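You operate a simulated robot arm through the tools that you are given. There is no shell and no other tool. Be economical: measure what you need, move in short steps, check, and stop when the job is done.

You are at the controls of a simulated two-armed robot. One attempt, no reset.

JOB
On the top of the packing table, fold the blue dust cloth in half.

Only the result counts: the job must be done as asked and must still hold three seconds after the hand-in. Knocking over, shifting, dropping, spilling or breaking anything else fails it. Flat cloth is picked up by pressing the open fingertips on it (5 to 10 N) and closing them slowly along it; thin cloth reads only 2 to 8 mm in the jaws.

ROBOT AND FRAMES
Two 7-joint arms with two-finger parallel grippers on one trunk, on a base that drives. Base frame: it is fixed to the floor where the robot stands at the start and does not move with it; the origin is under the middle of the robot, x ahead of it, y to its left, z up; the surface under the hand at the start is at about z = 800. Readings come in mm, degrees, newtons and seconds.
The left shoulder is at the start at [60, 143, 926], the right one opposite. With the tool pointing down near the work surface each hand reaches from about 320 to 740 mm from the robot's upright axis, wherever it stands, measured 20 degrees to its own side. Places, roughly: blue dust cloth [500, -100, 800]; top of the packing table [700, 100, 800]. Payload 1.57 kg a hand.
The TCP of each hand is the grasp point between the finger pads, 30 mm short of the fingertips. In the tool frame z runs along the fingers and y along their closing line. The gripper opens to 110 mm. The fingers are 24 mm wide and 12 mm thick; the gripper's body (48 by 112 mm) begins 78 mm behind the TCP.
Orientation is that of the tool frame in the base frame, as [roll, pitch, yaw] about the fixed x, y, z axes, in that order (R = Rz(yaw) Ry(pitch) Rx(roll)). With the fingers straight down and closing along the base's y, the tool's x points along the base's -x, its y along +y and its z along -z.

CONTROLS
- The arms move only by the tool play_rows. It takes "left_steps", "right_steps" or both (then of equal length, played together; a hand with none holds still); each is a list of rows, each a list of 6 numbers: the shift along the base's x, y, z in units of 50 mm (1.0 is 50 mm), then the turn, a rotation vector about the base's x, y, z in units of 6 degrees (1.0 is 6 degrees). In form: [[tx, ty, tz, rx, ry, rz], ...]. A call has 1 to 10 rows; each row shifts and turns the commanded pose from where the row before left it. "left_grip" and "right_grip" are, for a hand that has rows, the gripper command, from -1 (fully open) to 1 (shut), values between in proportion, set as the call begins (left out, the last holds). A call with a number of a shift or a turn outside -1 to 1 is refused whole. A row lasts 0.2 s, in which the tool goes at most 50 mm and 8.6 degrees; a call with a longer step from one row to the next is refused whole, and so is a gripper value outside its range. Where a pose cannot be reached the arm comes as near as it can. A force on the tool above 40 N (or 10 N above the force at the start of the call, whichever is more), or a blocked arm, ends the call early, and 0.2 s more pass. The fingers move at their own pace (about 45 mm/s each) and stop on an object; they squeeze with about 34 N. The grip force told is the motor's: it shows also when the fingers shut on nothing. Time passes only in rows, and 0.2 s behind the last, so rows that do not move let the fingers close. The reply holds the time, the measured pose of the TCP, the force on the tool along the base axes, the opening and the grip force, in the units named above and with some noise, with the torque about the TCP (base axes, N m) and any sound that the robot's microphone picked up, and new pictures: "pictures" is both (left out), scene, wrist or none (wrist: the cameras of the hands that moved).
- Cameras (640 x 400 px; columns grow to the right, rows downward): "scene" is now at [33.8, -37.5, 1528.4]; the picture's right is [-0.48, -0.88, 0.00], its down [-0.71, 0.39, -0.58] and it looks along [0.51, -0.28, -0.81] (base axes); focal length 286 px, centre (320, 200). "left" rides on the left gripper at [70, -16, -141] in its tool frame; the picture's right is [0.23, 0.97, 0.00], its down [-0.86, 0.20, -0.48] and it looks along [-0.47, 0.11, 0.88] (tool axes); focal length 222 px, centre (320, 200). "right" rides on the right gripper at [70, 16, -141] in its tool frame; the picture's right is [-0.23, 0.97, 0.00], its down [-0.86, -0.20, -0.48] and it looks along [-0.47, -0.11, 0.88] (tool axes); focal length 222 px, centre (320, 200). There is no depth. A picture from a camera that has moved, and an enlarged one, comes with that camera's place and axes in the base frame and with its lens.
- move_column(by): slides the trunk up (or, below 0, down) by that many mm; the arms and the scene camera ride with it, the base frame stays. It gives what a move gives, with no picture.
- roll_base(legs): drives the robot by 1 to 6 legs, each [ahead, left, turn to the left] in mm, mm and degrees, along the robot's own axes; the way and the turn of a leg run together, so that a leg with both is an arc; at most 1500 mm and 180 degrees a leg. The arms and the cameras ride along, it lands a little off, and it stops where it bumps. It gives what a move gives, and a new picture of the scene camera.
- turn_head(pan, tilt): turns the head with the scene camera to pan (to the left, within 86 degrees either way) and tilt (down, from -29 to 69), counted from straight ahead of the robot. It gives what a move gives, and a new picture of the scene camera.
- enlarge(camera, box): a new picture of the part [left, top, right, bottom] of that camera's present view, enlarged. It takes no simulated time.
- sign_off(): hands the job in; it is judged then, once.

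Work in short steps. Places have to be worked out from the pictures, the camera data and where the tool is seen: move nearer, look again, correct. Check each grasp and each placing, and mend what went wrong. You have 120 turns and 260 pictures in all, those below and enlarged ones among them. Open the grippers and draw the arms clear of the work before you hand the job in, unless the task says otherwise; then end with one line.

The tools are called after "Emit:" as name(argument=value, ...) on one line, values as JSON. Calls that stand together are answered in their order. play_rows: Moves the arms, as the interface text tells. Its arguments: {"type":"object","properties":{"left_steps":{"type":"array","items":{"type":"array","items":{"type":"number"}}},"left_grip":{"type":"number"},"right_steps":{"type":"array","items":{"type":"array","items":{"type":"number"}}},"right_grip":{"type":"number"},"pictures":{"type":"string","enum":["both","scene","wrist","none"]}},"required":[]} The other tools are called the same way: move_column (by) slides the trunk up or down; roll_base (legs) drives the base; turn_head (pan, tilt) turns the head that bears the scene camera; enlarge (camera, box) takes an enlarged picture of a part of a camera's view; sign_off () hands the job in.

At the start:

```text
t: 0.0
left_ee_pos: [455.9, 69.4, 992.0]
left_orientation: [-180.0, 0.0, 180.0]
left_contact_force: [0.1, -0.5, 0.2]
left_moment: [0.01, -0.02, 0.0]
left_finger_gap: 109.8
left_gripper_force: 0.0
right_ee_pos: [476.6, -259.6, 974.6]
right_orientation: [180.0, 0.1, 180.0]
right_contact_force: [0.4, -0.8, 1.1]
right_moment: [-0.01, 0.0, 0.01]
right_finger_gap: 109.9
right_gripper_force: 0.2
trunk travel left (down, up): [-525.0, 65.0]
robot x, y, heading: [-1.5, 0.9, 0.0]
head pan, tilt: [-28.6, 54.2]
```

scene: 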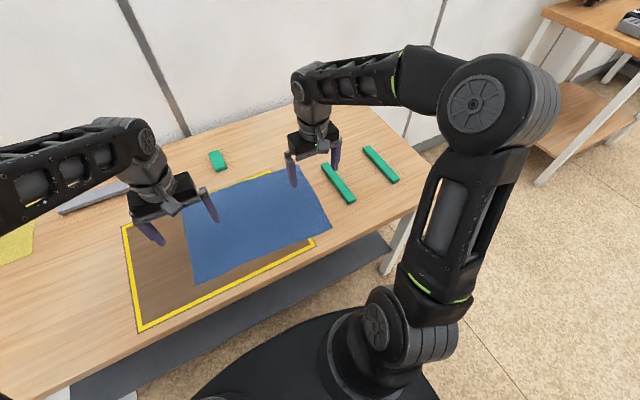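
right: 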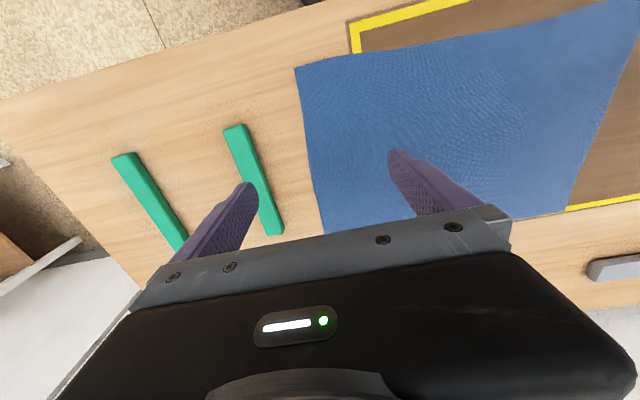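
left: 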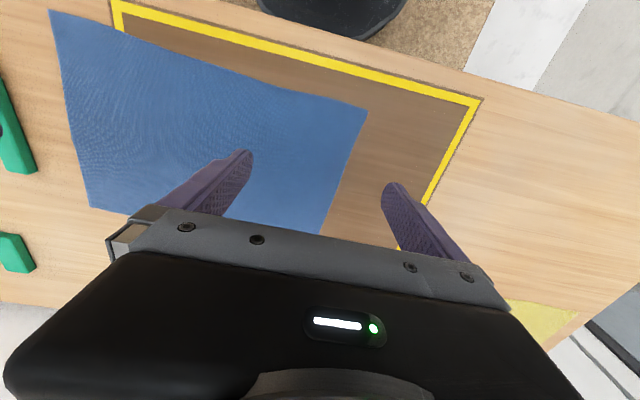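

The cloth lies ahead, about 400 mm along y and 280 along x. I'll enlarge the scene to fix its corners.

Emit:
enlarge(camera="scene", box=[110, 120, 430, 320])

Emit:
enlarge(camera="right", box=[240, 0, 640, 250])

```text
2.00 times, centred on (270, 220) of scene
camera zoom: at [33.8, -37.5, 1528.4], right [-0.48, -0.88, 0.0], down [-0.71, 0.39, -0.58], along [0.51, -0.28, -0.81], focal length 572 px, centre (420, 160)
```

zoom: 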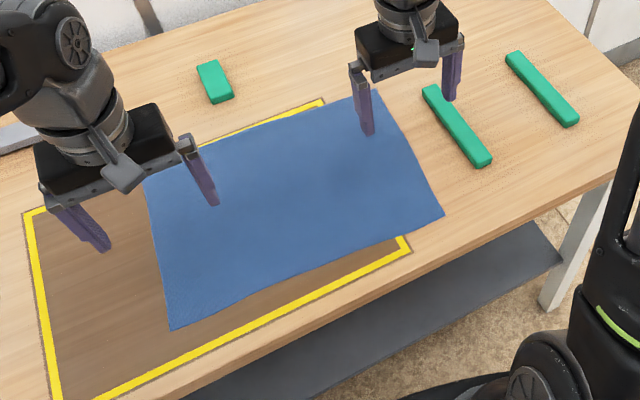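

```text
1.60 times, centred on (440, 125) of right
camera zoom: at [407.7, -244.6, 1113.9], right [0.23, 0.97, 0.0], down [0.85, -0.2, 0.48], along [0.47, -0.11, -0.88], focal length 355 px, centre (128, 320)
```

zoom: 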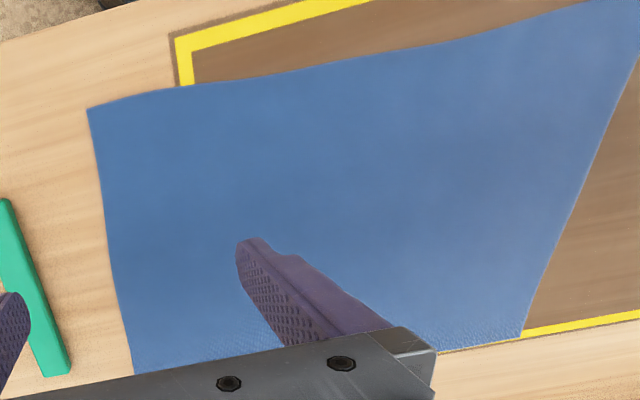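

Corners on z≈800: A(near-left) [411,125], B(near-right) [391,-271], C(far-right) [657,-297], D(far-left) [677,98]. I plan to pinch the near edge at both corners and carry it onto the far edge; first I hover both hands over those points with a ~40 mm gap.

Emit:
play_rows(left_steps=[[-0.21, 0.105, -0.71, 0, 0, 0], [-0.21, 0.105, -0.71, 0, 0, 0], [-0.21, 0.105, -0.71, 0, 0, 0], [-0.21, 0.105, -0.71, 0, 0, 0], [0, 0, 0, 0, 0, 0]], right_steps=[[-0.395, 0.115, -0.625, 0, 0, 0], [-0.395, 0.115, -0.625, 0, 0, 0], [-0.395, 0.115, -0.625, 0, 0, 0], [-0.395, 0.115, -0.625, 0, 0, 0], [0, 0, 0, 0, 0, 0]], left_grip=0.27, right_grip=0.27)

```text
t: 1.2
left_ee_pos: [414.1, 90.2, 850.8]
left_orientation: [180.0, 0.1, -179.9]
left_contact_force: [0.5, 0.8, 0.5]
left_moment: [-0.01, 0.0, 0.01]
left_finger_gap: 40.2
left_gripper_force: 0.1
right_ee_pos: [397.4, -236.5, 849.6]
right_orientation: [180.0, 0.2, -180.0]
right_contact_force: [-0.3, -0.5, 0.6]
right_moment: [0.03, -0.01, 0.01]
right_finger_gap: 40.0
right_gripper_force: 0.0
trunk travel left (down, up): [-525.0, 65.0]
robot x, y, heading: [-2.2, 0.0, 0.1]
head pan, tilt: [-28.6, 54.2]
camera scene: at [33.5, -37.5, 1528.5], right [-0.48, -0.88, 0.0], down [-0.71, 0.39, -0.58], along [0.51, -0.28, -0.81], focal length 286 px, centre (320, 200)
camera right: at [328.7, -221.3, 989.7], right [0.23, 0.97, 0.0], down [0.85, -0.2, 0.48], along [0.47, -0.11, -0.88], focal length 222 px, centre (320, 200)
camera left: at [343.4, 72.9, 992.3], right [-0.23, 0.97, 0.0], down [0.85, 0.2, 0.48], along [0.47, 0.11, -0.88], focal length 222 px, centre (320, 200)
```

scene: 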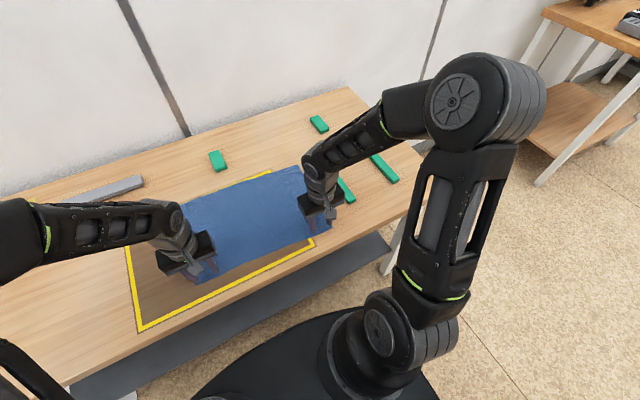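
right: 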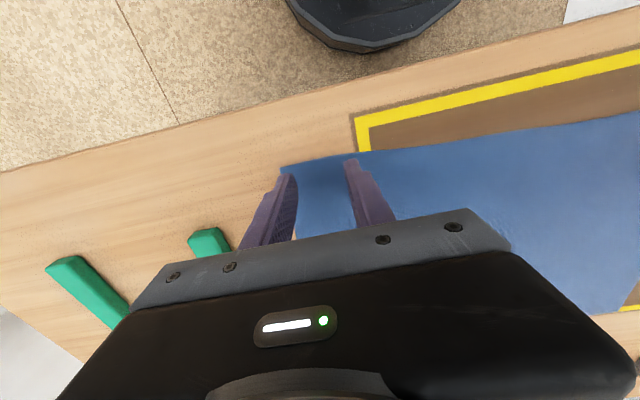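
left: 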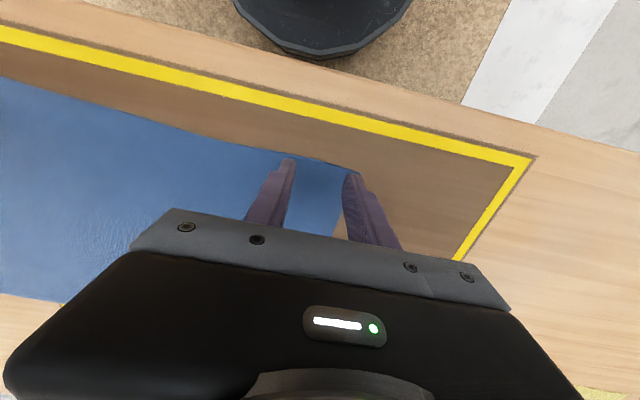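

Tips straddle the edge near both corners (A≈[412,127], B≈[389,-270]). I shift 6 mm inward and descend to just about contact.

Emit:
play_rows(left_steps=[[0.12, 0, 0, 0, 0, 0], [0, 0, -0.2, 0, 0, 0], [0, 0, -0.18, 0, 0, 0], [0, 0, 0, 0, 0, 0]], right_steps=[[0.12, 0, 0, 0, 0, 0], [0, 0, -0.2, 0, 0, 0], [0, 0, -0.16, 0, 0, 0], [0, 0, 0, 0, 0, 0]], pictures="wrist")

```text
t: 2.2
left_ee_pos: [420.2, 89.2, 831.8]
left_orientation: [-180.0, -0.1, -179.9]
left_contact_force: [-0.5, -1.1, 3.9]
left_moment: [0.02, 0.01, 0.02]
left_finger_gap: 40.1
left_gripper_force: 0.0
right_ee_pos: [403.0, -237.1, 831.5]
right_orientation: [-179.9, 0.1, 180.0]
right_contact_force: [0.6, 0.2, 2.4]
right_moment: [-0.01, -0.03, 0.0]
right_finger_gap: 40.2
right_gripper_force: 0.2
trunk travel left (down, up): [-525.0, 65.0]
robot x, y, heading: [2.4, 2.2, -0.1]
head pan, tilt: [-28.6, 54.2]
camera right: at [334.3, -221.8, 971.5], right [0.23, 0.97, 0.0], down [0.85, -0.2, 0.48], along [0.47, -0.11, -0.88], focal length 222 px, centre (320, 200)
camera left: at [350.2, 72.9, 973.4], right [-0.23, 0.97, 0.0], down [0.85, 0.2, 0.48], along [0.47, 0.11, -0.88], focal length 222 px, centre (320, 200)
```

right: 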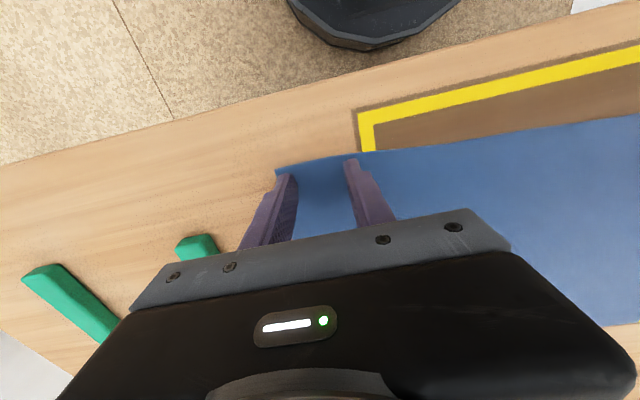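
left: 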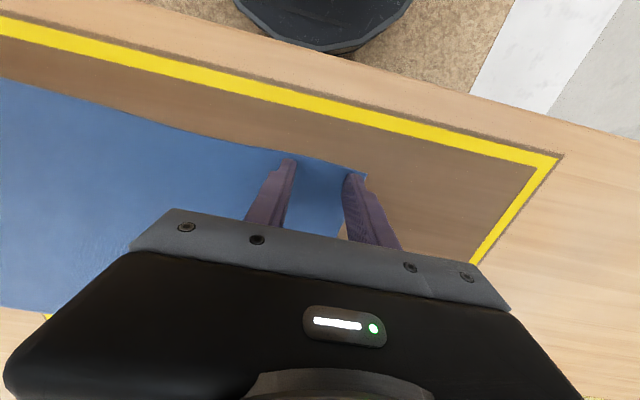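

Light contact (4 N and 2.4 N). I press about 1 mm more to reach the 5–10 N range.

Emit:
play_rows(left_steps=[[0, 0, -0.02, 0, 0, 0], [0, 0, 0, 0, 0, 0]], right_steps=[[0, 0, -0.03, 0, 0, 0], [0, 0, 0, 0, 0, 0]], pictures="none")

```text
t: 2.8
left_ee_pos: [420.3, 88.8, 831.9]
left_orientation: [-180.0, 0.1, 179.9]
left_contact_force: [1.6, 1.3, 10.8]
left_moment: [0.15, -0.02, -0.05]
left_finger_gap: 40.1
left_gripper_force: 0.1
right_ee_pos: [402.5, -236.4, 830.3]
right_orientation: [-180.0, 0.3, 179.9]
right_contact_force: [2.0, -3.2, 15.5]
right_moment: [-0.14, 0.03, 0.05]
right_finger_gap: 40.1
right_gripper_force: 0.0
trunk travel left (down, up): [-525.0, 65.0]
robot x, y, heading: [0.3, 1.0, 0.2]
head pan, tilt: [-28.6, 54.2]
```

Slightly too hard (11 N, 15.5 N); I ease up a little and close a first step.

Emit:
play_rows(left_steps=[[0, 0, -0.0, 0, 0, 0], [0, 0, 0, 0, 0, 0]], right_steps=[[0, 0, 0.012, 0, 0, 0], [0, 0, 0, 0, 0, 0]], left_grip=0.45, right_grip=0.45, pictures="wrist")

```text
t: 3.4
left_ee_pos: [418.9, 89.0, 831.8]
left_orientation: [-180.0, 0.1, -179.9]
left_contact_force: [-0.8, -4.3, 14.4]
left_moment: [0.02, 0.08, 0.03]
left_finger_gap: 28.7
left_gripper_force: 0.1
right_ee_pos: [402.5, -235.5, 831.4]
right_orientation: [180.0, 0.2, 180.0]
right_contact_force: [1.3, 3.6, 11.8]
right_moment: [0.02, 0.0, -0.03]
right_finger_gap: 30.0
right_gripper_force: 0.1
trunk travel left (down, up): [-525.0, 65.0]
robot x, y, heading: [0.5, -0.8, -0.1]
head pan, tilt: [-28.6, 54.2]
camera right: at [332.9, -220.7, 971.2], right [0.23, 0.97, 0.0], down [0.85, -0.2, 0.48], along [0.47, -0.11, -0.88], focal length 222 px, centre (320, 200)
camera left: at [349.2, 72.4, 973.1], right [-0.23, 0.97, 0.0], down [0.85, 0.2, 0.48], along [0.47, 0.11, -0.88], focal length 222 px, centre (320, 200)
```

right: 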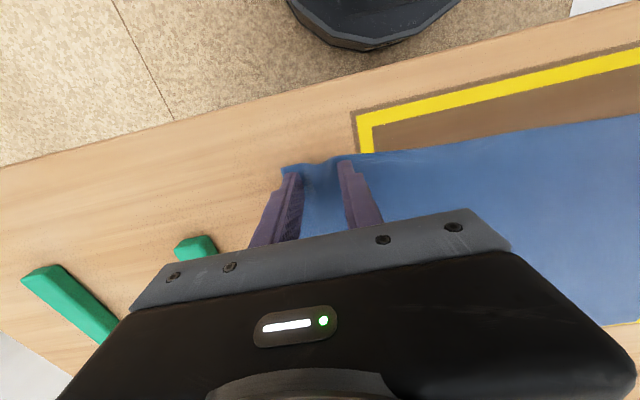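
left: 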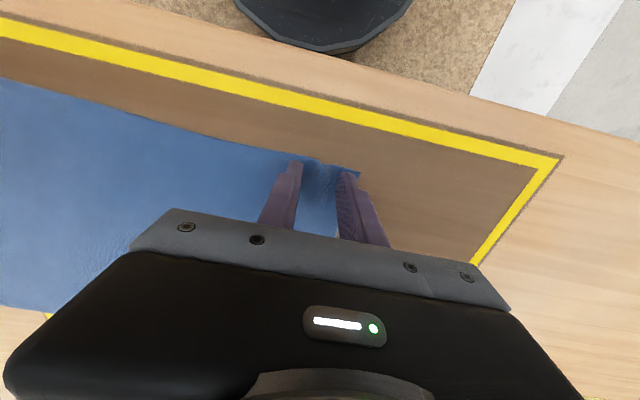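

Ridges form in both jaws. I ease the press about half a millimetre and keep closing stepwise.

Emit:
play_rows(left_steps=[[0, 0, 0.012, 0, 0, 0], [0, 0, 0, 0, 0, 0]], right_steps=[[0, 0, 0.008, 0, 0, 0], [0, 0, 0, 0, 0, 0]], left_grip=0.65, right_grip=0.65, pictures="none")

Emit:
play_rows(left_steps=[[0, 0, 0, 0, 0, 0], [0, 0, 0, 0, 0, 0]], right_steps=[[0, 0, 0, 0, 0, 0], [0, 0, 0, 0, 0, 0]], left_grip=0.82, right_grip=0.82, pictures="none")

Emit:
play_rows(left_steps=[[0, 0, 0, 0, 0, 0], [0, 0, 0, 0, 0, 0], [0, 0, 0, 0, 0, 0]], right_steps=[[0, 0, 0, 0, 0, 0], [0, 0, 0, 0, 0, 0], [0, 0, 0, 0, 0, 0]], left_grip=1, right_grip=1, pictures="wrist")

```text
t: 4.0
left_ee_pos: [420.5, 89.2, 831.2]
left_orientation: [179.9, 0.1, -180.0]
left_contact_force: [0.8, -2.1, 13.6]
left_moment: [0.01, 0.03, 0.01]
left_finger_gap: 19.0
left_gripper_force: 0.1
right_ee_pos: [402.6, -236.3, 831.0]
right_orientation: [179.9, 0.2, 180.0]
right_contact_force: [-1.9, 3.2, 8.1]
right_moment: [0.04, 0.07, 0.01]
right_finger_gap: 19.0
right_gripper_force: 0.0
trunk travel left (down, up): [-525.0, 65.0]
robot x, y, heading: [3.3, -3.1, -0.0]
head pan, tilt: [-28.6, 54.2]
```

```text
t: 4.6
left_ee_pos: [419.2, 90.6, 831.1]
left_orientation: [-179.9, 0.0, 180.0]
left_contact_force: [-0.7, -2.5, 14.3]
left_moment: [-0.04, 0.02, 0.02]
left_finger_gap: 9.8
left_gripper_force: 0.1
right_ee_pos: [402.3, -236.6, 831.1]
right_orientation: [-180.0, 0.1, 180.0]
right_contact_force: [-1.1, 1.4, 5.3]
right_moment: [0.03, 0.01, 0.01]
right_finger_gap: 10.7
right_gripper_force: 0.1
trunk travel left (down, up): [-525.0, 65.0]
robot x, y, heading: [-0.5, -2.5, 0.3]
head pan, tilt: [-28.6, 54.2]
```

```text
t: 5.4
left_ee_pos: [419.4, 88.6, 831.2]
left_orientation: [180.0, 0.0, 180.0]
left_contact_force: [0.2, -2.9, 14.4]
left_moment: [-0.08, 0.08, -0.02]
left_finger_gap: 6.0
left_gripper_force: 25.9
right_ee_pos: [401.7, -237.6, 831.7]
right_orientation: [179.9, 0.1, -180.0]
right_contact_force: [0.4, 5.4, 3.5]
right_moment: [0.14, -0.03, -0.01]
right_finger_gap: 2.2
right_gripper_force: 23.1
trunk travel left (down, up): [-525.0, 65.0]
robot x, y, heading: [-0.8, -2.7, -0.0]
head pan, tilt: [-28.6, 54.2]
camera right: at [333.7, -221.1, 971.4], right [0.23, 0.97, 0.0], down [0.85, -0.2, 0.48], along [0.47, -0.11, -0.88], focal length 222 px, centre (320, 200)
camera left: at [349.0, 72.5, 973.1], right [-0.23, 0.97, 0.0], down [0.85, 0.2, 0.48], along [0.47, 0.11, -0.88], focal length 222 px, centre (320, 200)
```

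right: 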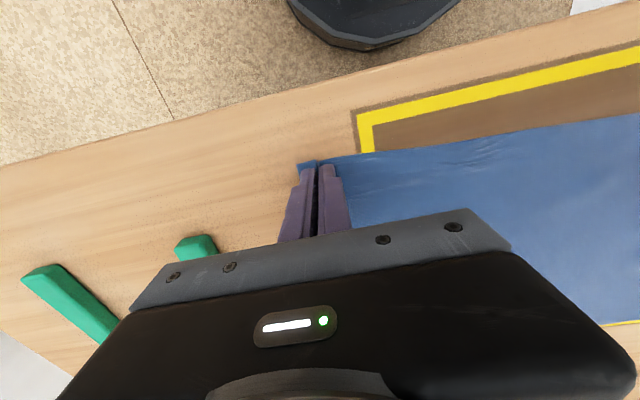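
left: 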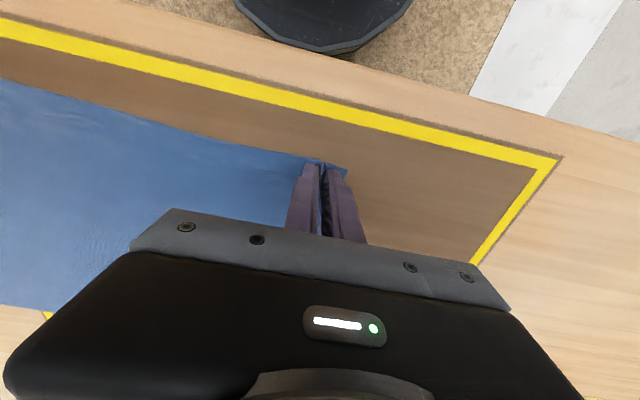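

Gaps 6.0 and 2.2 mm suggest both hold, the right perhaps thinly. I lift 30 mm with a little forward slack to check.

Emit:
play_rows(left_steps=[[0.05, 0, 0.2, 0, 0, 0], [0.05, 0, 0.2, 0, 0, 0], [0.05, 0, 0.2, 0, 0, 0], [0, 0, 0, 0, 0, 0]], right_steps=[[0.05, 0, 0.2, 0, 0, 0], [0.05, 0, 0.2, 0, 0, 0], [0.05, 0, 0.2, 0, 0, 0], [0, 0, 0, 0, 0, 0]], pictures="both")

```text
t: 6.4
left_ee_pos: [427.7, 87.6, 859.9]
left_orientation: [180.0, 0.0, 179.9]
left_contact_force: [-0.8, -5.2, -0.3]
left_moment: [-0.21, 0.04, -0.03]
left_finger_gap: 2.8
left_gripper_force: 23.8
right_ee_pos: [411.1, -235.9, 861.6]
right_orientation: [-180.0, 0.0, -179.9]
right_contact_force: [0.8, 6.6, -0.8]
right_moment: [0.17, 0.01, 0.02]
right_finger_gap: 2.1
right_gripper_force: 24.0
trunk travel left (down, up): [-525.0, 65.0]
robot x, y, heading: [4.4, 1.0, -0.2]
head pan, tilt: [-28.6, 54.2]
camera scene: at [33.9, -37.5, 1528.4], right [-0.48, -0.88, 0.0], down [-0.71, 0.39, -0.58], along [0.51, -0.28, -0.81], focal length 286 px, centre (320, 200)
camera right: at [342.3, -220.8, 1001.1], right [0.23, 0.97, 0.0], down [0.85, -0.2, 0.48], along [0.47, -0.11, -0.88], focal length 222 px, centre (320, 200)
camera left: at [357.8, 72.2, 1001.9], right [-0.23, 0.97, 0.0], down [0.86, 0.2, 0.48], along [0.47, 0.11, -0.88], focal length 222 px, centre (320, 200)
```

scene: 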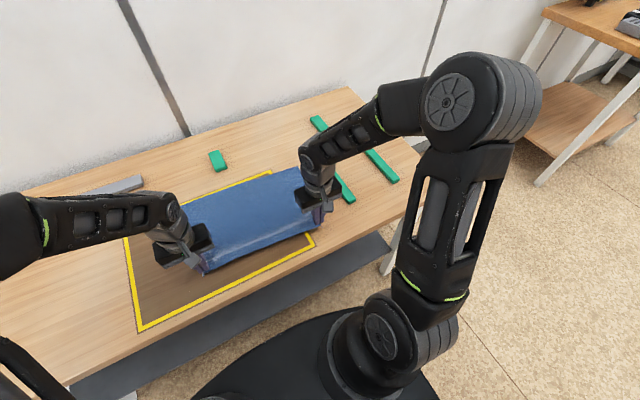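
right: 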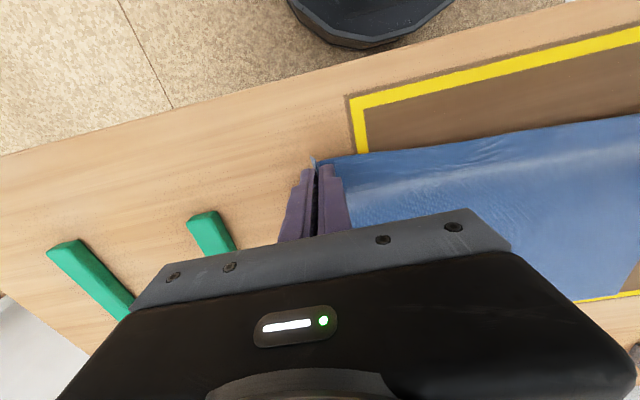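
left: 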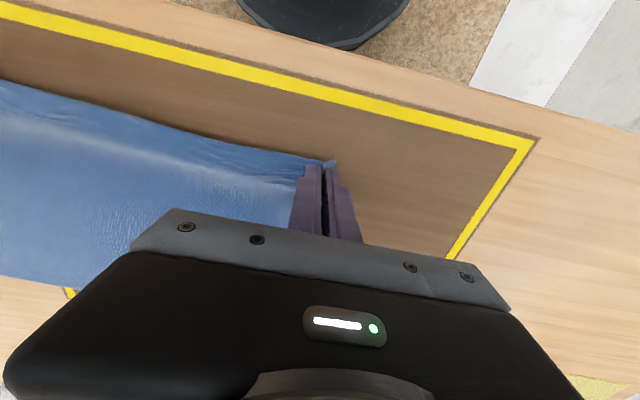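

Both hands hold the edge. I carry the first half of the arc up and forward, easing the sideways tension slightly.

Emit:
play_rows(left_steps=[[0.32, -0.07, 0.46, 0, 0, 0], [0.32, -0.07, 0.46, 0, 0, 0], [0.4, -0.08, 0.46, 0, 0, 0], [0.4, -0.08, 0.3, 0, 0, 0], [0.54, -0.06, 0.14, 0, 0, 0], [0.54, -0.06, 0.06, 0, 0, 0], [0, 0, 0, 0, 0, 0]], right_steps=[[0.32, 0.0, 0.46, 0, 0, 0], [0.32, 0.0, 0.46, 0, 0, 0], [0.4, 0.0, 0.46, 0, 0, 0], [0.4, -0.02, 0.3, 0, 0, 0], [0.54, -0.06, 0.14, 0, 0, 0], [0.54, -0.06, 0.06, 0, 0, 0], [0, 0, 0, 0, 0, 0]], pictures="both")

```text
t: 8.0
left_ee_pos: [553.1, 67.4, 955.5]
left_orientation: [180.0, 0.0, 180.0]
left_contact_force: [0.5, 0.0, 0.1]
left_moment: [-0.02, -0.01, 0.0]
left_finger_gap: 2.6
left_gripper_force: 24.2
right_ee_pos: [536.6, -244.5, 956.3]
right_orientation: [-179.8, 0.1, 180.0]
right_contact_force: [-0.1, 0.4, -0.5]
right_moment: [0.03, 0.0, 0.0]
right_finger_gap: 2.3
right_gripper_force: 23.5
trunk travel left (down, up): [-525.0, 65.0]
robot x, y, heading: [-3.3, 2.1, 0.0]
head pan, tilt: [-28.6, 54.2]
camera scene: at [33.1, -37.4, 1528.5], right [-0.48, -0.88, 0.0], down [-0.71, 0.39, -0.59], along [0.51, -0.28, -0.81], focal length 286 px, centre (320, 200)
camera right: at [467.4, -229.5, 1095.9], right [0.23, 0.97, 0.0], down [0.85, -0.2, 0.48], along [0.47, -0.11, -0.88], focal length 222 px, centre (320, 200)
camera left: at [482.7, 50.0, 1097.4], right [-0.23, 0.97, 0.0], down [0.85, 0.2, 0.48], along [0.47, 0.11, -0.88], focal length 222 px, centre (320, 200)
```

scene: 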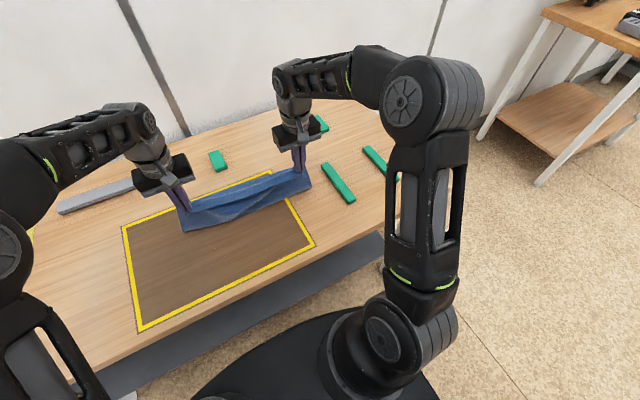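
right: 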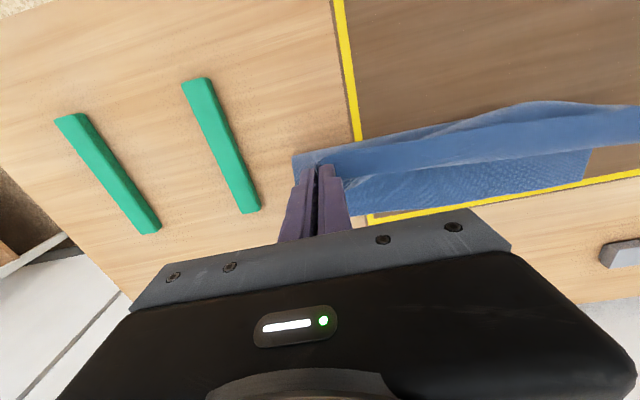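
left: 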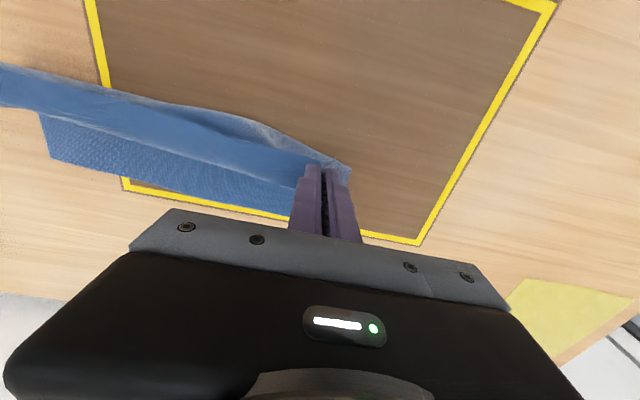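

The cloth hangs free and both grips hold. I carry the second half of the arc down toward the far edge, tilting the fingers forward to lay the edge over.

Emit:
play_rows(left_steps=[[0.56, -0.02, -0.1, 0, -0.8, 0], [0.56, -0.02, -0.2, 0, -0.8, 0], [0.56, -0.02, -0.45, 0, -0.8, 0], [0.5, -0.02, -0.5, 0, -0.8, 0], [0.4, -0.02, -0.5, 0, -0.8, 0], [0, 0, 0, 0, 0, 0]], right_steps=[[0.56, -0.07, -0.1, 0, -0.8, 0], [0.56, -0.07, -0.2, 0, -0.8, 0], [0.56, -0.07, -0.45, 0, -0.8, 0], [0.5, -0.07, -0.5, 0, -0.8, 0], [0.4, -0.07, -0.5, 0, -0.8, 0], [0, 0, 0, 0, 0, 0]], pictures="both")

```text
t: 9.4
left_ee_pos: [680.9, 63.2, 866.2]
left_orientation: [-179.8, 24.1, 180.0]
left_contact_force: [-0.4, -3.0, -0.8]
left_moment: [-0.09, 0.02, -0.03]
left_finger_gap: 2.3
left_gripper_force: 24.0
right_ee_pos: [666.0, -259.9, 868.3]
right_orientation: [-179.9, 24.2, -179.9]
right_contact_force: [0.6, 3.3, 0.0]
right_moment: [0.1, 0.01, 0.08]
right_finger_gap: 2.1
right_gripper_force: 24.1
trunk travel left (down, up): [-525.0, 65.0]
robot x, y, heading: [-0.6, 3.0, -0.1]
head pan, tilt: [-28.6, 54.2]
camera scene: at [33.4, -37.3, 1528.5], right [-0.48, -0.88, 0.0], down [-0.71, 0.39, -0.58], along [0.51, -0.28, -0.81], focal length 286 px, centre (320, 200)
camera right: at [543.9, -245.0, 967.2], right [0.21, 0.97, 0.09], down [0.58, -0.2, 0.79], along [0.78, -0.11, -0.61], focal length 222 px, centre (320, 200)
camera left: at [559.3, 46.4, 967.6], right [-0.21, 0.97, -0.09], down [0.59, 0.2, 0.79], along [0.78, 0.11, -0.61], focal length 222 px, centre (320, 200)
```

scene: 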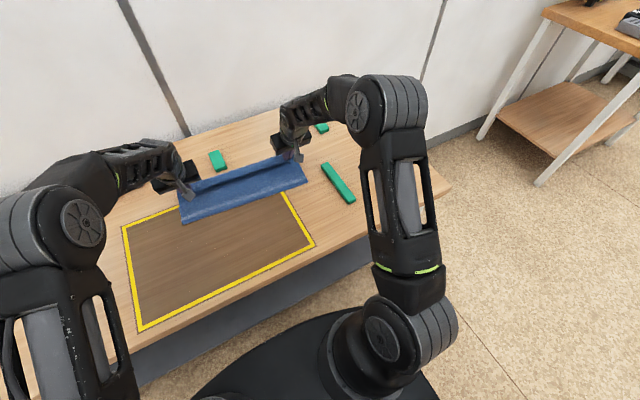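
right: 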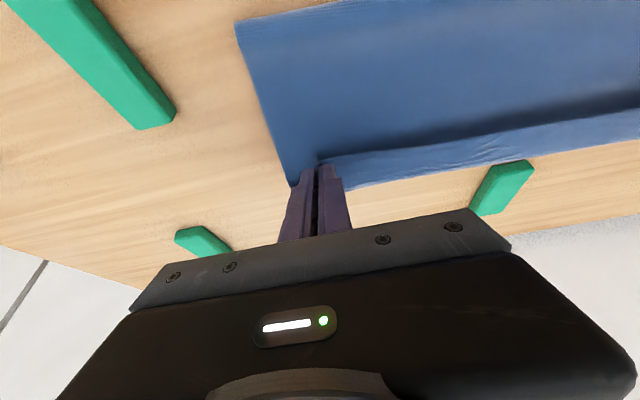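
left: 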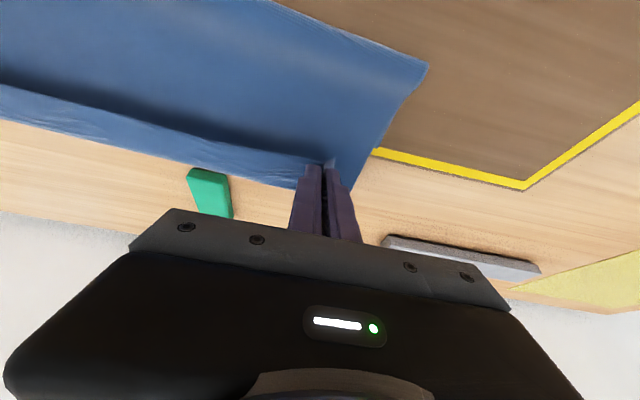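

The edge is over the far side, but the fold line looks to be at x≈600, further than expected. I enlarge to see whether the bottom layer slipped or has slack.

Emit:
enlarge(camera="scene", box=[150, 110, 342, 230])

Emit:
enlarge(camera="left", box=[130, 20, 450, 220])

Emit:
enlarge(camera="right", box=[220, 0, 540, 200])

```text
3.33 times, centred on (246, 170) of scene
camera zoom: at [33.4, -37.3, 1528.5], right [-0.48, -0.88, 0.0], down [-0.71, 0.39, -0.58], along [0.51, -0.28, -0.81], focal length 953 px, centre (567, 300)
```

zoom: 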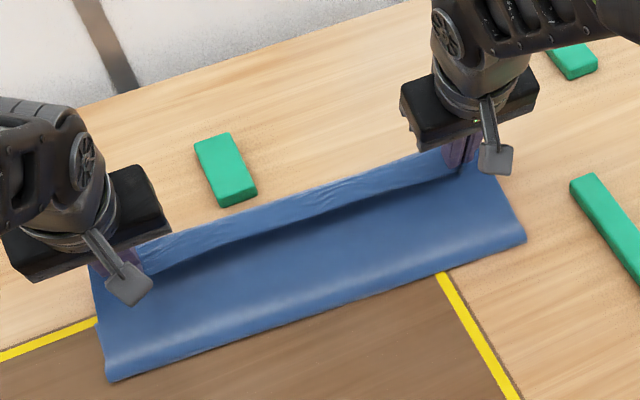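

```text
2.00 times, centred on (290, 120) of left
camera zoom: at [559.3, 46.4, 967.6], right [-0.21, 0.97, -0.09], down [0.59, 0.2, 0.79], along [0.78, 0.11, -0.61], focal length 444 px, centre (380, 360)
```

zoom: 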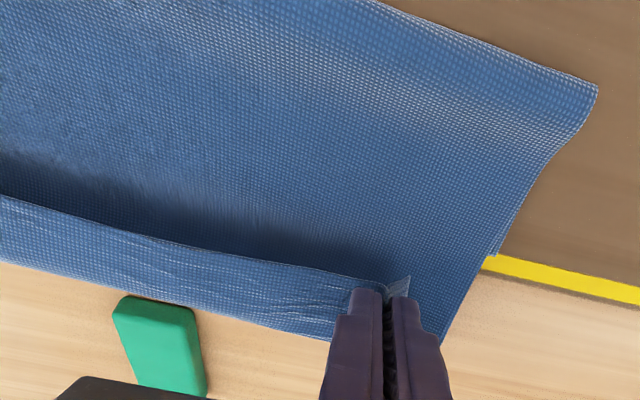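

```text
2.00 times, centred on (380, 100) of right
camera zoom: at [543.9, -245.0, 967.2], right [0.21, 0.97, 0.09], down [0.58, -0.2, 0.79], along [0.78, -0.11, -0.61], focal length 444 px, centre (200, 400)
```

zoom: 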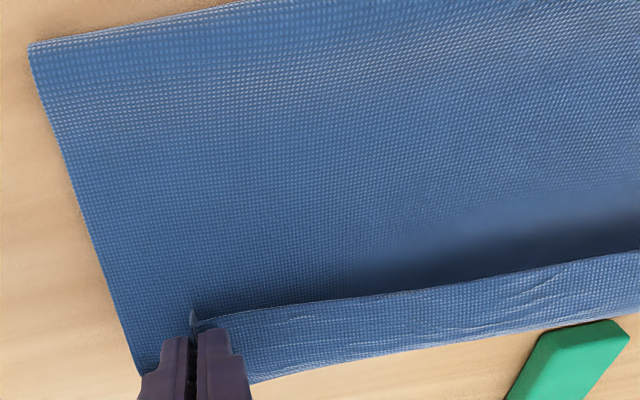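

The held edge curled under on the far side (the pinch makes the sheet leave the jaws in +x), leaving slack and the fold line off at x≈600. I carry the edge back along the reverse arc to unfold and will regrasp with the fingers closing across the edge.

Emit:
play_rows(left_steps=[[-0.4, 0.02, 0.5, 0, 0.8, 0], [-0.5, 0.02, 0.5, 0, 0.8, 0], [-0.56, 0.02, 0.45, 0, 0.8, 0], [-0.56, 0.02, 0.2, 0, 0.8, 0], [-0.56, 0.02, 0.1, 0, 0.8, 0], [-0.54, 0.06, 0.0, 0, 0, 0], [-0.54, 0.06, -0.2, 0, 0, 0], [-0.5, 0.08, -0.4, 0, 0, 0], [0, 0, 0, 0, 0, 0]], right_steps=[[-0.4, 0.07, 0.5, 0, 0.8, 0], [-0.5, 0.07, 0.5, 0, 0.8, 0], [-0.56, 0.07, 0.45, 0, 0.8, 0], [-0.56, 0.07, 0.2, 0, 0.8, 0], [-0.56, 0.07, 0.1, 0, 0.8, 0], [-0.54, 0.06, 0.0, 0, 0, 0], [-0.54, 0.06, -0.2, 0, 0, 0], [-0.5, 0.02, -0.4, 0, 0, 0], [0, 0, 0, 0, 0, 0]], pictures="scene")

```text
t: 11.4
left_ee_pos: [474.0, 76.6, 926.9]
left_orientation: [-179.9, 0.0, 180.0]
left_contact_force: [0.5, 0.6, 0.4]
left_moment: [-0.04, 0.04, 0.0]
left_finger_gap: 2.5
left_gripper_force: 23.6
right_ee_pos: [459.0, -236.9, 925.9]
right_orientation: [180.0, -0.1, 179.9]
right_contact_force: [0.8, 0.1, -1.7]
right_moment: [0.04, 0.01, 0.01]
right_finger_gap: 2.2
right_gripper_force: 23.6
trunk travel left (down, up): [-525.0, 65.0]
robot x, y, heading: [-0.7, 0.5, 0.1]
head pan, tilt: [-28.6, 54.2]
camera scene: at [34.2, -37.5, 1528.4], right [-0.48, -0.88, 0.0], down [-0.71, 0.39, -0.58], along [0.51, -0.28, -0.81], focal length 286 px, centre (320, 200)
```

scene: 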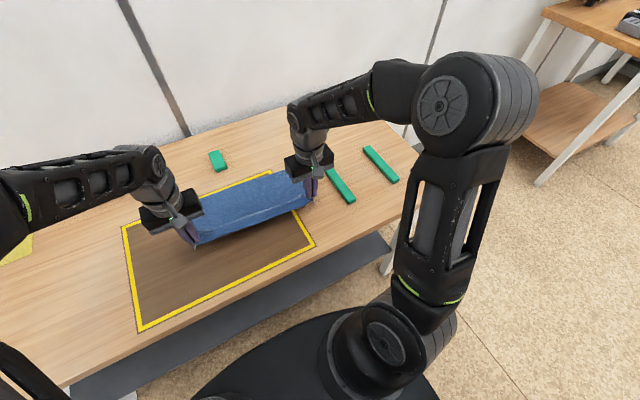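

The cloth is unfolding cleanly. I continue down and back to lay the near edge flat.

Emit:
play_rows(left_steps=[[-0.35, 0.06, -0.4, 0, 0, 0], [-0.35, 0.06, -0.4, 0, 0, 0], [-0.3, 0.04, -0.4, 0, 0, 0], [-0.2, 0.04, -0.4, 0, 0, 0], [0, 0.04, -0.22, 0, 0, 0], [0, 0, 0, 0, 0, 0]], right_steps=[[-0.35, 0.0, -0.4, 0, 0, 0], [-0.35, 0.0, -0.4, 0, 0, 0], [-0.3, 0.0, -0.4, 0, 0, 0], [-0.2, 0, -0.4, 0, 0, 0], [0, 0, -0.22, 0, 0, 0], [0, 0, 0, 0, 0, 0]], pictures="both")

```text
t: 12.8
left_ee_pos: [413.7, 90.2, 833.4]
left_orientation: [180.0, 0.1, -179.9]
left_contact_force: [-0.6, -6.3, -0.2]
left_moment: [-0.19, 0.03, -0.01]
left_finger_gap: 2.4
left_gripper_force: 23.9
right_ee_pos: [397.4, -235.6, 832.5]
right_orientation: [-180.0, 0.0, -180.0]
right_contact_force: [-0.1, 6.3, 0.3]
right_moment: [0.18, 0.01, 0.03]
right_finger_gap: 2.2
right_gripper_force: 23.7
trunk travel left (down, up): [-525.0, 65.0]
robot x, y, heading: [-0.3, -3.0, 0.1]
head pan, tilt: [-28.6, 54.2]
camera scene: at [33.6, -37.4, 1528.4], right [-0.48, -0.88, 0.0], down [-0.71, 0.39, -0.58], along [0.51, -0.28, -0.81], focal length 286 px, centre (320, 200)
camera right: at [329.3, -220.4, 972.7], right [0.23, 0.97, 0.0], down [0.85, -0.2, 0.48], along [0.47, -0.11, -0.88], focal length 222 px, centre (320, 200)
camera left: at [344.3, 73.3, 975.4], right [-0.23, 0.97, 0.0], down [0.85, 0.2, 0.48], along [0.47, 0.11, -0.88], focal length 222 px, centre (320, 200)
```

scene: 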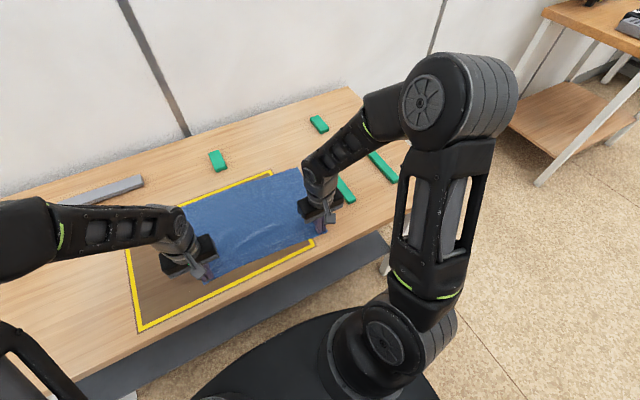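
right: 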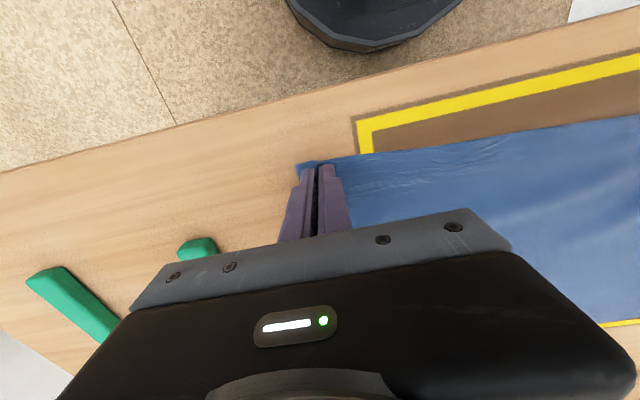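
left: 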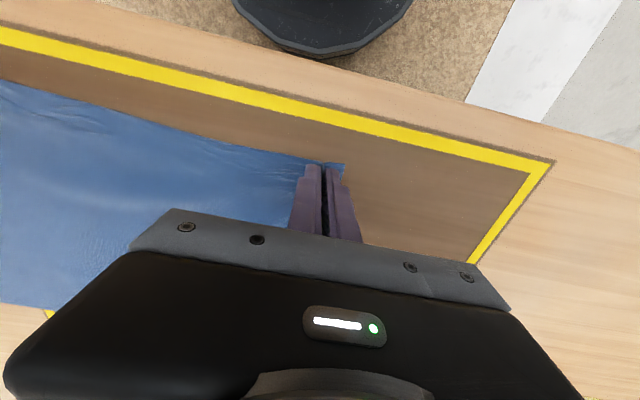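

Back at the start position. I release, lift, and begin turning both hands 90° so that the fingers close along x.

Emit:
play_rows(left_steps=[[0, 0, 0, 0, 0, 0], [0, 0, 0, 0, 0, 0], [0, 0, 0.6, 0, 0, 0], [0, 0, 0.8, 0, 0, 0], [0, 0, 0, 0, 0, -1], [0, 0, 0, 0, 0, -1], [0, 0, 0, 0, 0, -1], [0, 0, 0, 0, 0, -1], [0, 0, 0, 0, 0, -1], [0, 0, 0, 0, 0, -1]], right_steps=[[0, 0, 0, 0, 0, 0], [0, 0, 0, 0, 0, 0], [0, 0, 0.6, 0, 0, 0], [0, 0, 0.8, 0, 0, 0], [0, 0, 0, 0, 0, 1], [0, 0, 0, 0, 0, 1], [0, 0, 0, 0, 0, 1], [0, 0, 0, 0, 0, 1], [0, 0, 0, 0, 0, 1], [0, 0, 0, 0, 0, 1]], left_grip=0.5, right_grip=0.5, pictures="none")

Emit:
play_rows(left_steps=[[0, 0, 0, 0, 0, -1], [0, 0, 0, 0, 0, -1], [0, 0, 0, 0, 0, -1], [0, 0, 0, 0, 0, -1], [0, 0, 0, 0, 0, -1], [0, 0, 0, 0, 0, -1], [0, 0, 0, 0, 0, -1], [0, 0, 0, 0, 0, -1], [0, 0, 0, 0, 0, -1], [0, 0, 0, 0, 0, 0]], right_steps=[[0, 0, 0, 0, 0, 1], [0, 0, 0, 0, 0, 1], [0, 0, 0, 0, 0, 1], [0, 0, 0, 0, 0, 1], [0, 0, 0, 0, 0, 1], [0, 0, 0, 0, 0, 1], [0, 0, 0, 0, 0, 1], [0, 0, 0, 0, 0, 1], [0, 0, 0, 0, 0, 1], [0, 0, 0, 0, 0, 0]], pictures="both")

```text
t: 15.0
left_ee_pos: [414.6, 90.6, 904.5]
left_orientation: [180.0, 0.0, 143.9]
left_contact_force: [-0.4, -0.5, -1.6]
left_moment: [0.05, 0.02, 0.01]
left_finger_gap: 27.9
left_gripper_force: 0.1
right_ee_pos: [398.0, -236.2, 903.2]
right_orientation: [180.0, 0.0, -143.8]
right_contact_force: [-1.3, 0.2, 0.2]
right_moment: [0.02, -0.01, 0.0]
right_finger_gap: 27.3
right_gripper_force: 0.1
trunk travel left (down, up): [-525.0, 65.0]
robot x, y, heading: [2.6, 2.7, -0.4]
head pan, tilt: [-28.6, 54.2]
```

```text
t: 17.2
left_ee_pos: [415.3, 90.1, 904.4]
left_orientation: [180.0, 0.0, 90.0]
left_contact_force: [-0.5, -0.7, 0.9]
left_moment: [0.04, -0.02, 0.03]
left_finger_gap: 27.5
left_gripper_force: 0.1
right_ee_pos: [398.5, -237.2, 903.8]
right_orientation: [180.0, 0.1, -90.0]
right_contact_force: [-1.7, 0.5, -0.5]
right_moment: [0.01, -0.01, 0.01]
right_finger_gap: 27.4
right_gripper_force: 0.1
trunk travel left (down, up): [-525.0, 65.0]
robot x, y, heading: [0.6, 0.4, 0.2]
head pan, tilt: [-28.6, 54.2]
camera scene: at [33.7, -37.5, 1528.4], right [-0.48, -0.88, 0.0], down [-0.71, 0.39, -0.58], along [0.51, -0.28, -0.81], focal length 286 px, centre (320, 200)
camera right: at [382.7, -308.1, 1043.5], right [-0.97, 0.23, 0.0], down [0.2, 0.85, 0.48], along [0.11, 0.47, -0.88], focal length 222 px, centre (320, 200)
camera left: at [398.7, 159.3, 1045.4], right [0.97, 0.23, 0.0], down [0.2, -0.86, 0.48], along [0.11, -0.47, -0.88], focal length 222 px, centre (320, 200)
```

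scene: 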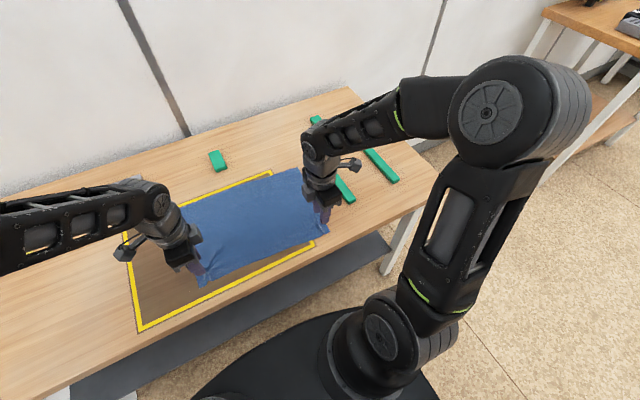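
right: 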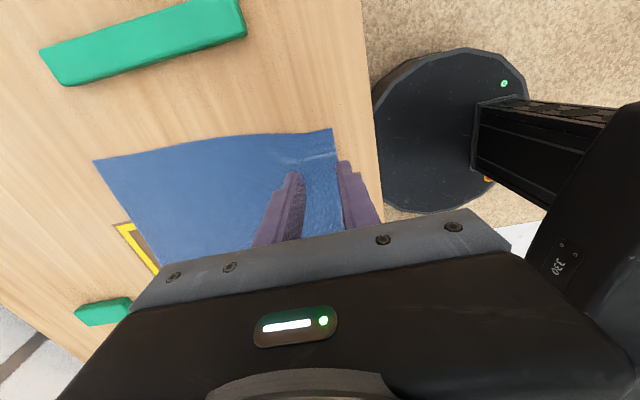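
left: 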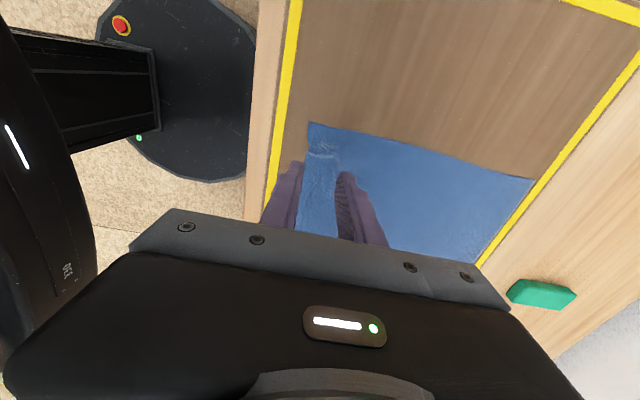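

Corners now: A[398,117], B[380,-259], C[651,-287], D[670,113]. I position both hands ~24 mm inside the edge near the corners with a 22 mm gap and descend to near contact.

Emit:
play_rows(left_steps=[[0.12, 0.14, -0.4, 0, 0, 0], [0, 0, -0.4, 0, 0, 0], [0, 0, -0.4, 0, 0, 0], [0, 0, -0.22, 0, 0, 0], [0, 0, 0, 0, 0, 0]], right_steps=[[0.14, -0.04, -0.4, 0, 0, 0], [0, 0, -0.4, 0, 0, 0], [0, 0, -0.4, 0, 0, 0], [0, 0, -0.22, 0, 0, 0], [0, 0, 0, 0, 0, 0]], left_grip=0.6, right_grip=0.6, pictures="wrist")

```text
t: 18.4
left_ee_pos: [420.6, 96.4, 832.1]
left_orientation: [180.0, 0.0, 90.0]
left_contact_force: [-0.4, -0.2, -0.9]
left_moment: [0.0, 0.0, -0.01]
left_finger_gap: 22.1
left_gripper_force: 0.2
right_ee_pos: [404.6, -238.6, 831.9]
right_orientation: [-179.9, 0.1, -90.0]
right_contact_force: [-0.2, 0.1, 0.0]
right_moment: [-0.01, 0.01, 0.04]
right_finger_gap: 22.3
right_gripper_force: 0.1
trunk travel left (down, up): [-525.0, 65.0]
robot x, y, heading: [0.4, -3.9, -0.0]
head pan, tilt: [-28.6, 54.2]
camera right: at [388.6, -309.7, 972.1], right [-0.97, 0.23, 0.0], down [0.2, 0.85, 0.48], along [0.11, 0.47, -0.88], focal length 222 px, centre (320, 200)
camera left: at [403.8, 166.3, 974.0], right [0.97, 0.23, 0.0], down [0.2, -0.85, 0.48], along [0.11, -0.47, -0.88], focal length 222 px, centre (320, 200)
```

right: 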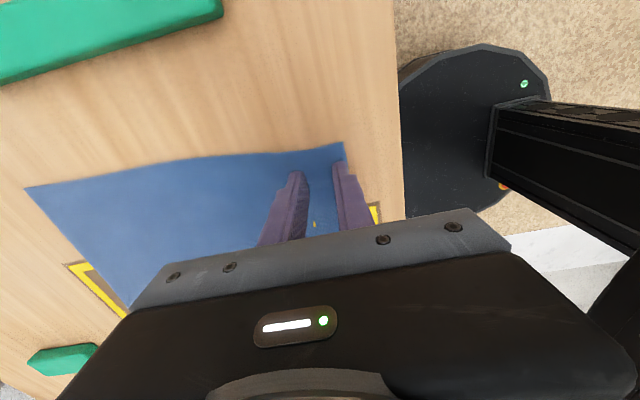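
left: 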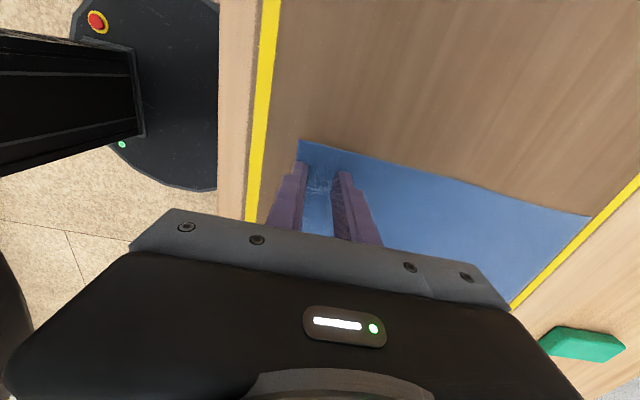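

Outer fingers sit right at the cloth edge; I shift 5 mm inward and press lightly.

Emit:
play_rows(left_steps=[[0.1, 0, 0.04, 0, 0, 0], [0, 0, -0.06, 0, 0, 0], [0, 0, 0, 0, 0, 0]], right_steps=[[0.1, 0, 0.04, 0, 0, 0], [0, 0, -0.06, 0, 0, 0], [0, 0, 0, 0, 0, 0]], pictures="none")

```text
t: 19.2
left_ee_pos: [425.3, 96.8, 831.7]
left_orientation: [-180.0, 0.1, 90.0]
left_contact_force: [-0.8, 0.1, 3.2]
left_moment: [0.02, 0.04, -0.02]
left_finger_gap: 22.2
left_gripper_force: 0.1
right_ee_pos: [407.9, -238.3, 831.8]
right_orientation: [180.0, 0.1, -90.0]
right_contact_force: [-0.3, 1.0, 1.0]
right_moment: [0.03, 0.0, 0.01]
right_finger_gap: 21.9
right_gripper_force: 0.0
trunk travel left (down, up): [-525.0, 65.0]
robot x, y, heading: [-3.2, 1.2, -0.2]
head pan, tilt: [-28.6, 54.2]
```

Contact just starting (3 N, 1 N); I press slightly more.

Emit:
play_rows(left_steps=[[0, 0, -0.012, 0, 0, 0], [0, 0, 0, 0, 0, 0]], right_steps=[[0, 0, -0.018, 0, 0, 0], [0, 0, 0, 0, 0, 0]], pictures="none")

```text
t: 19.8
left_ee_pos: [424.2, 98.0, 831.4]
left_orientation: [179.9, 0.0, 90.1]
left_contact_force: [0.6, -2.9, 8.8]
left_moment: [-0.04, 0.11, 0.02]
left_finger_gap: 21.9
left_gripper_force: 0.1
right_ee_pos: [410.7, -238.5, 830.8]
right_orientation: [179.9, 0.1, -90.0]
right_contact_force: [-0.6, -0.7, 0.4]
right_moment: [0.02, 0.02, 0.01]
right_finger_gap: 22.2
right_gripper_force: 0.1
trunk travel left (down, up): [-525.0, 65.0]
robot x, y, heading: [0.8, -4.8, -0.1]
head pan, tilt: [-28.6, 54.2]
```

Left at 9 N is right; the right needs a touch more.

Emit:
play_rows(right_steps=[[0, 0, -0.016, 0, 0, 0], [0, 0, 0, 0, 0, 0]], pictures="none")

```text
t: 20.4
left_ee_pos: [424.9, 97.6, 831.6]
left_orientation: [179.8, -0.2, 90.0]
left_contact_force: [1.2, -2.2, 7.9]
left_moment: [-0.03, 0.08, 0.0]
left_finger_gap: 21.8
left_gripper_force: 0.0
right_ee_pos: [409.4, -238.2, 830.5]
right_orientation: [-179.8, 0.0, -90.0]
right_contact_force: [-2.0, -0.4, 13.0]
right_moment: [-0.07, 0.31, -0.02]
right_finger_gap: 23.0
right_gripper_force: 0.8
trunk travel left (down, up): [-525.0, 65.0]
robot x, y, heading: [-1.5, -1.1, -0.3]
head pan, tilt: [-28.6, 54.2]
```

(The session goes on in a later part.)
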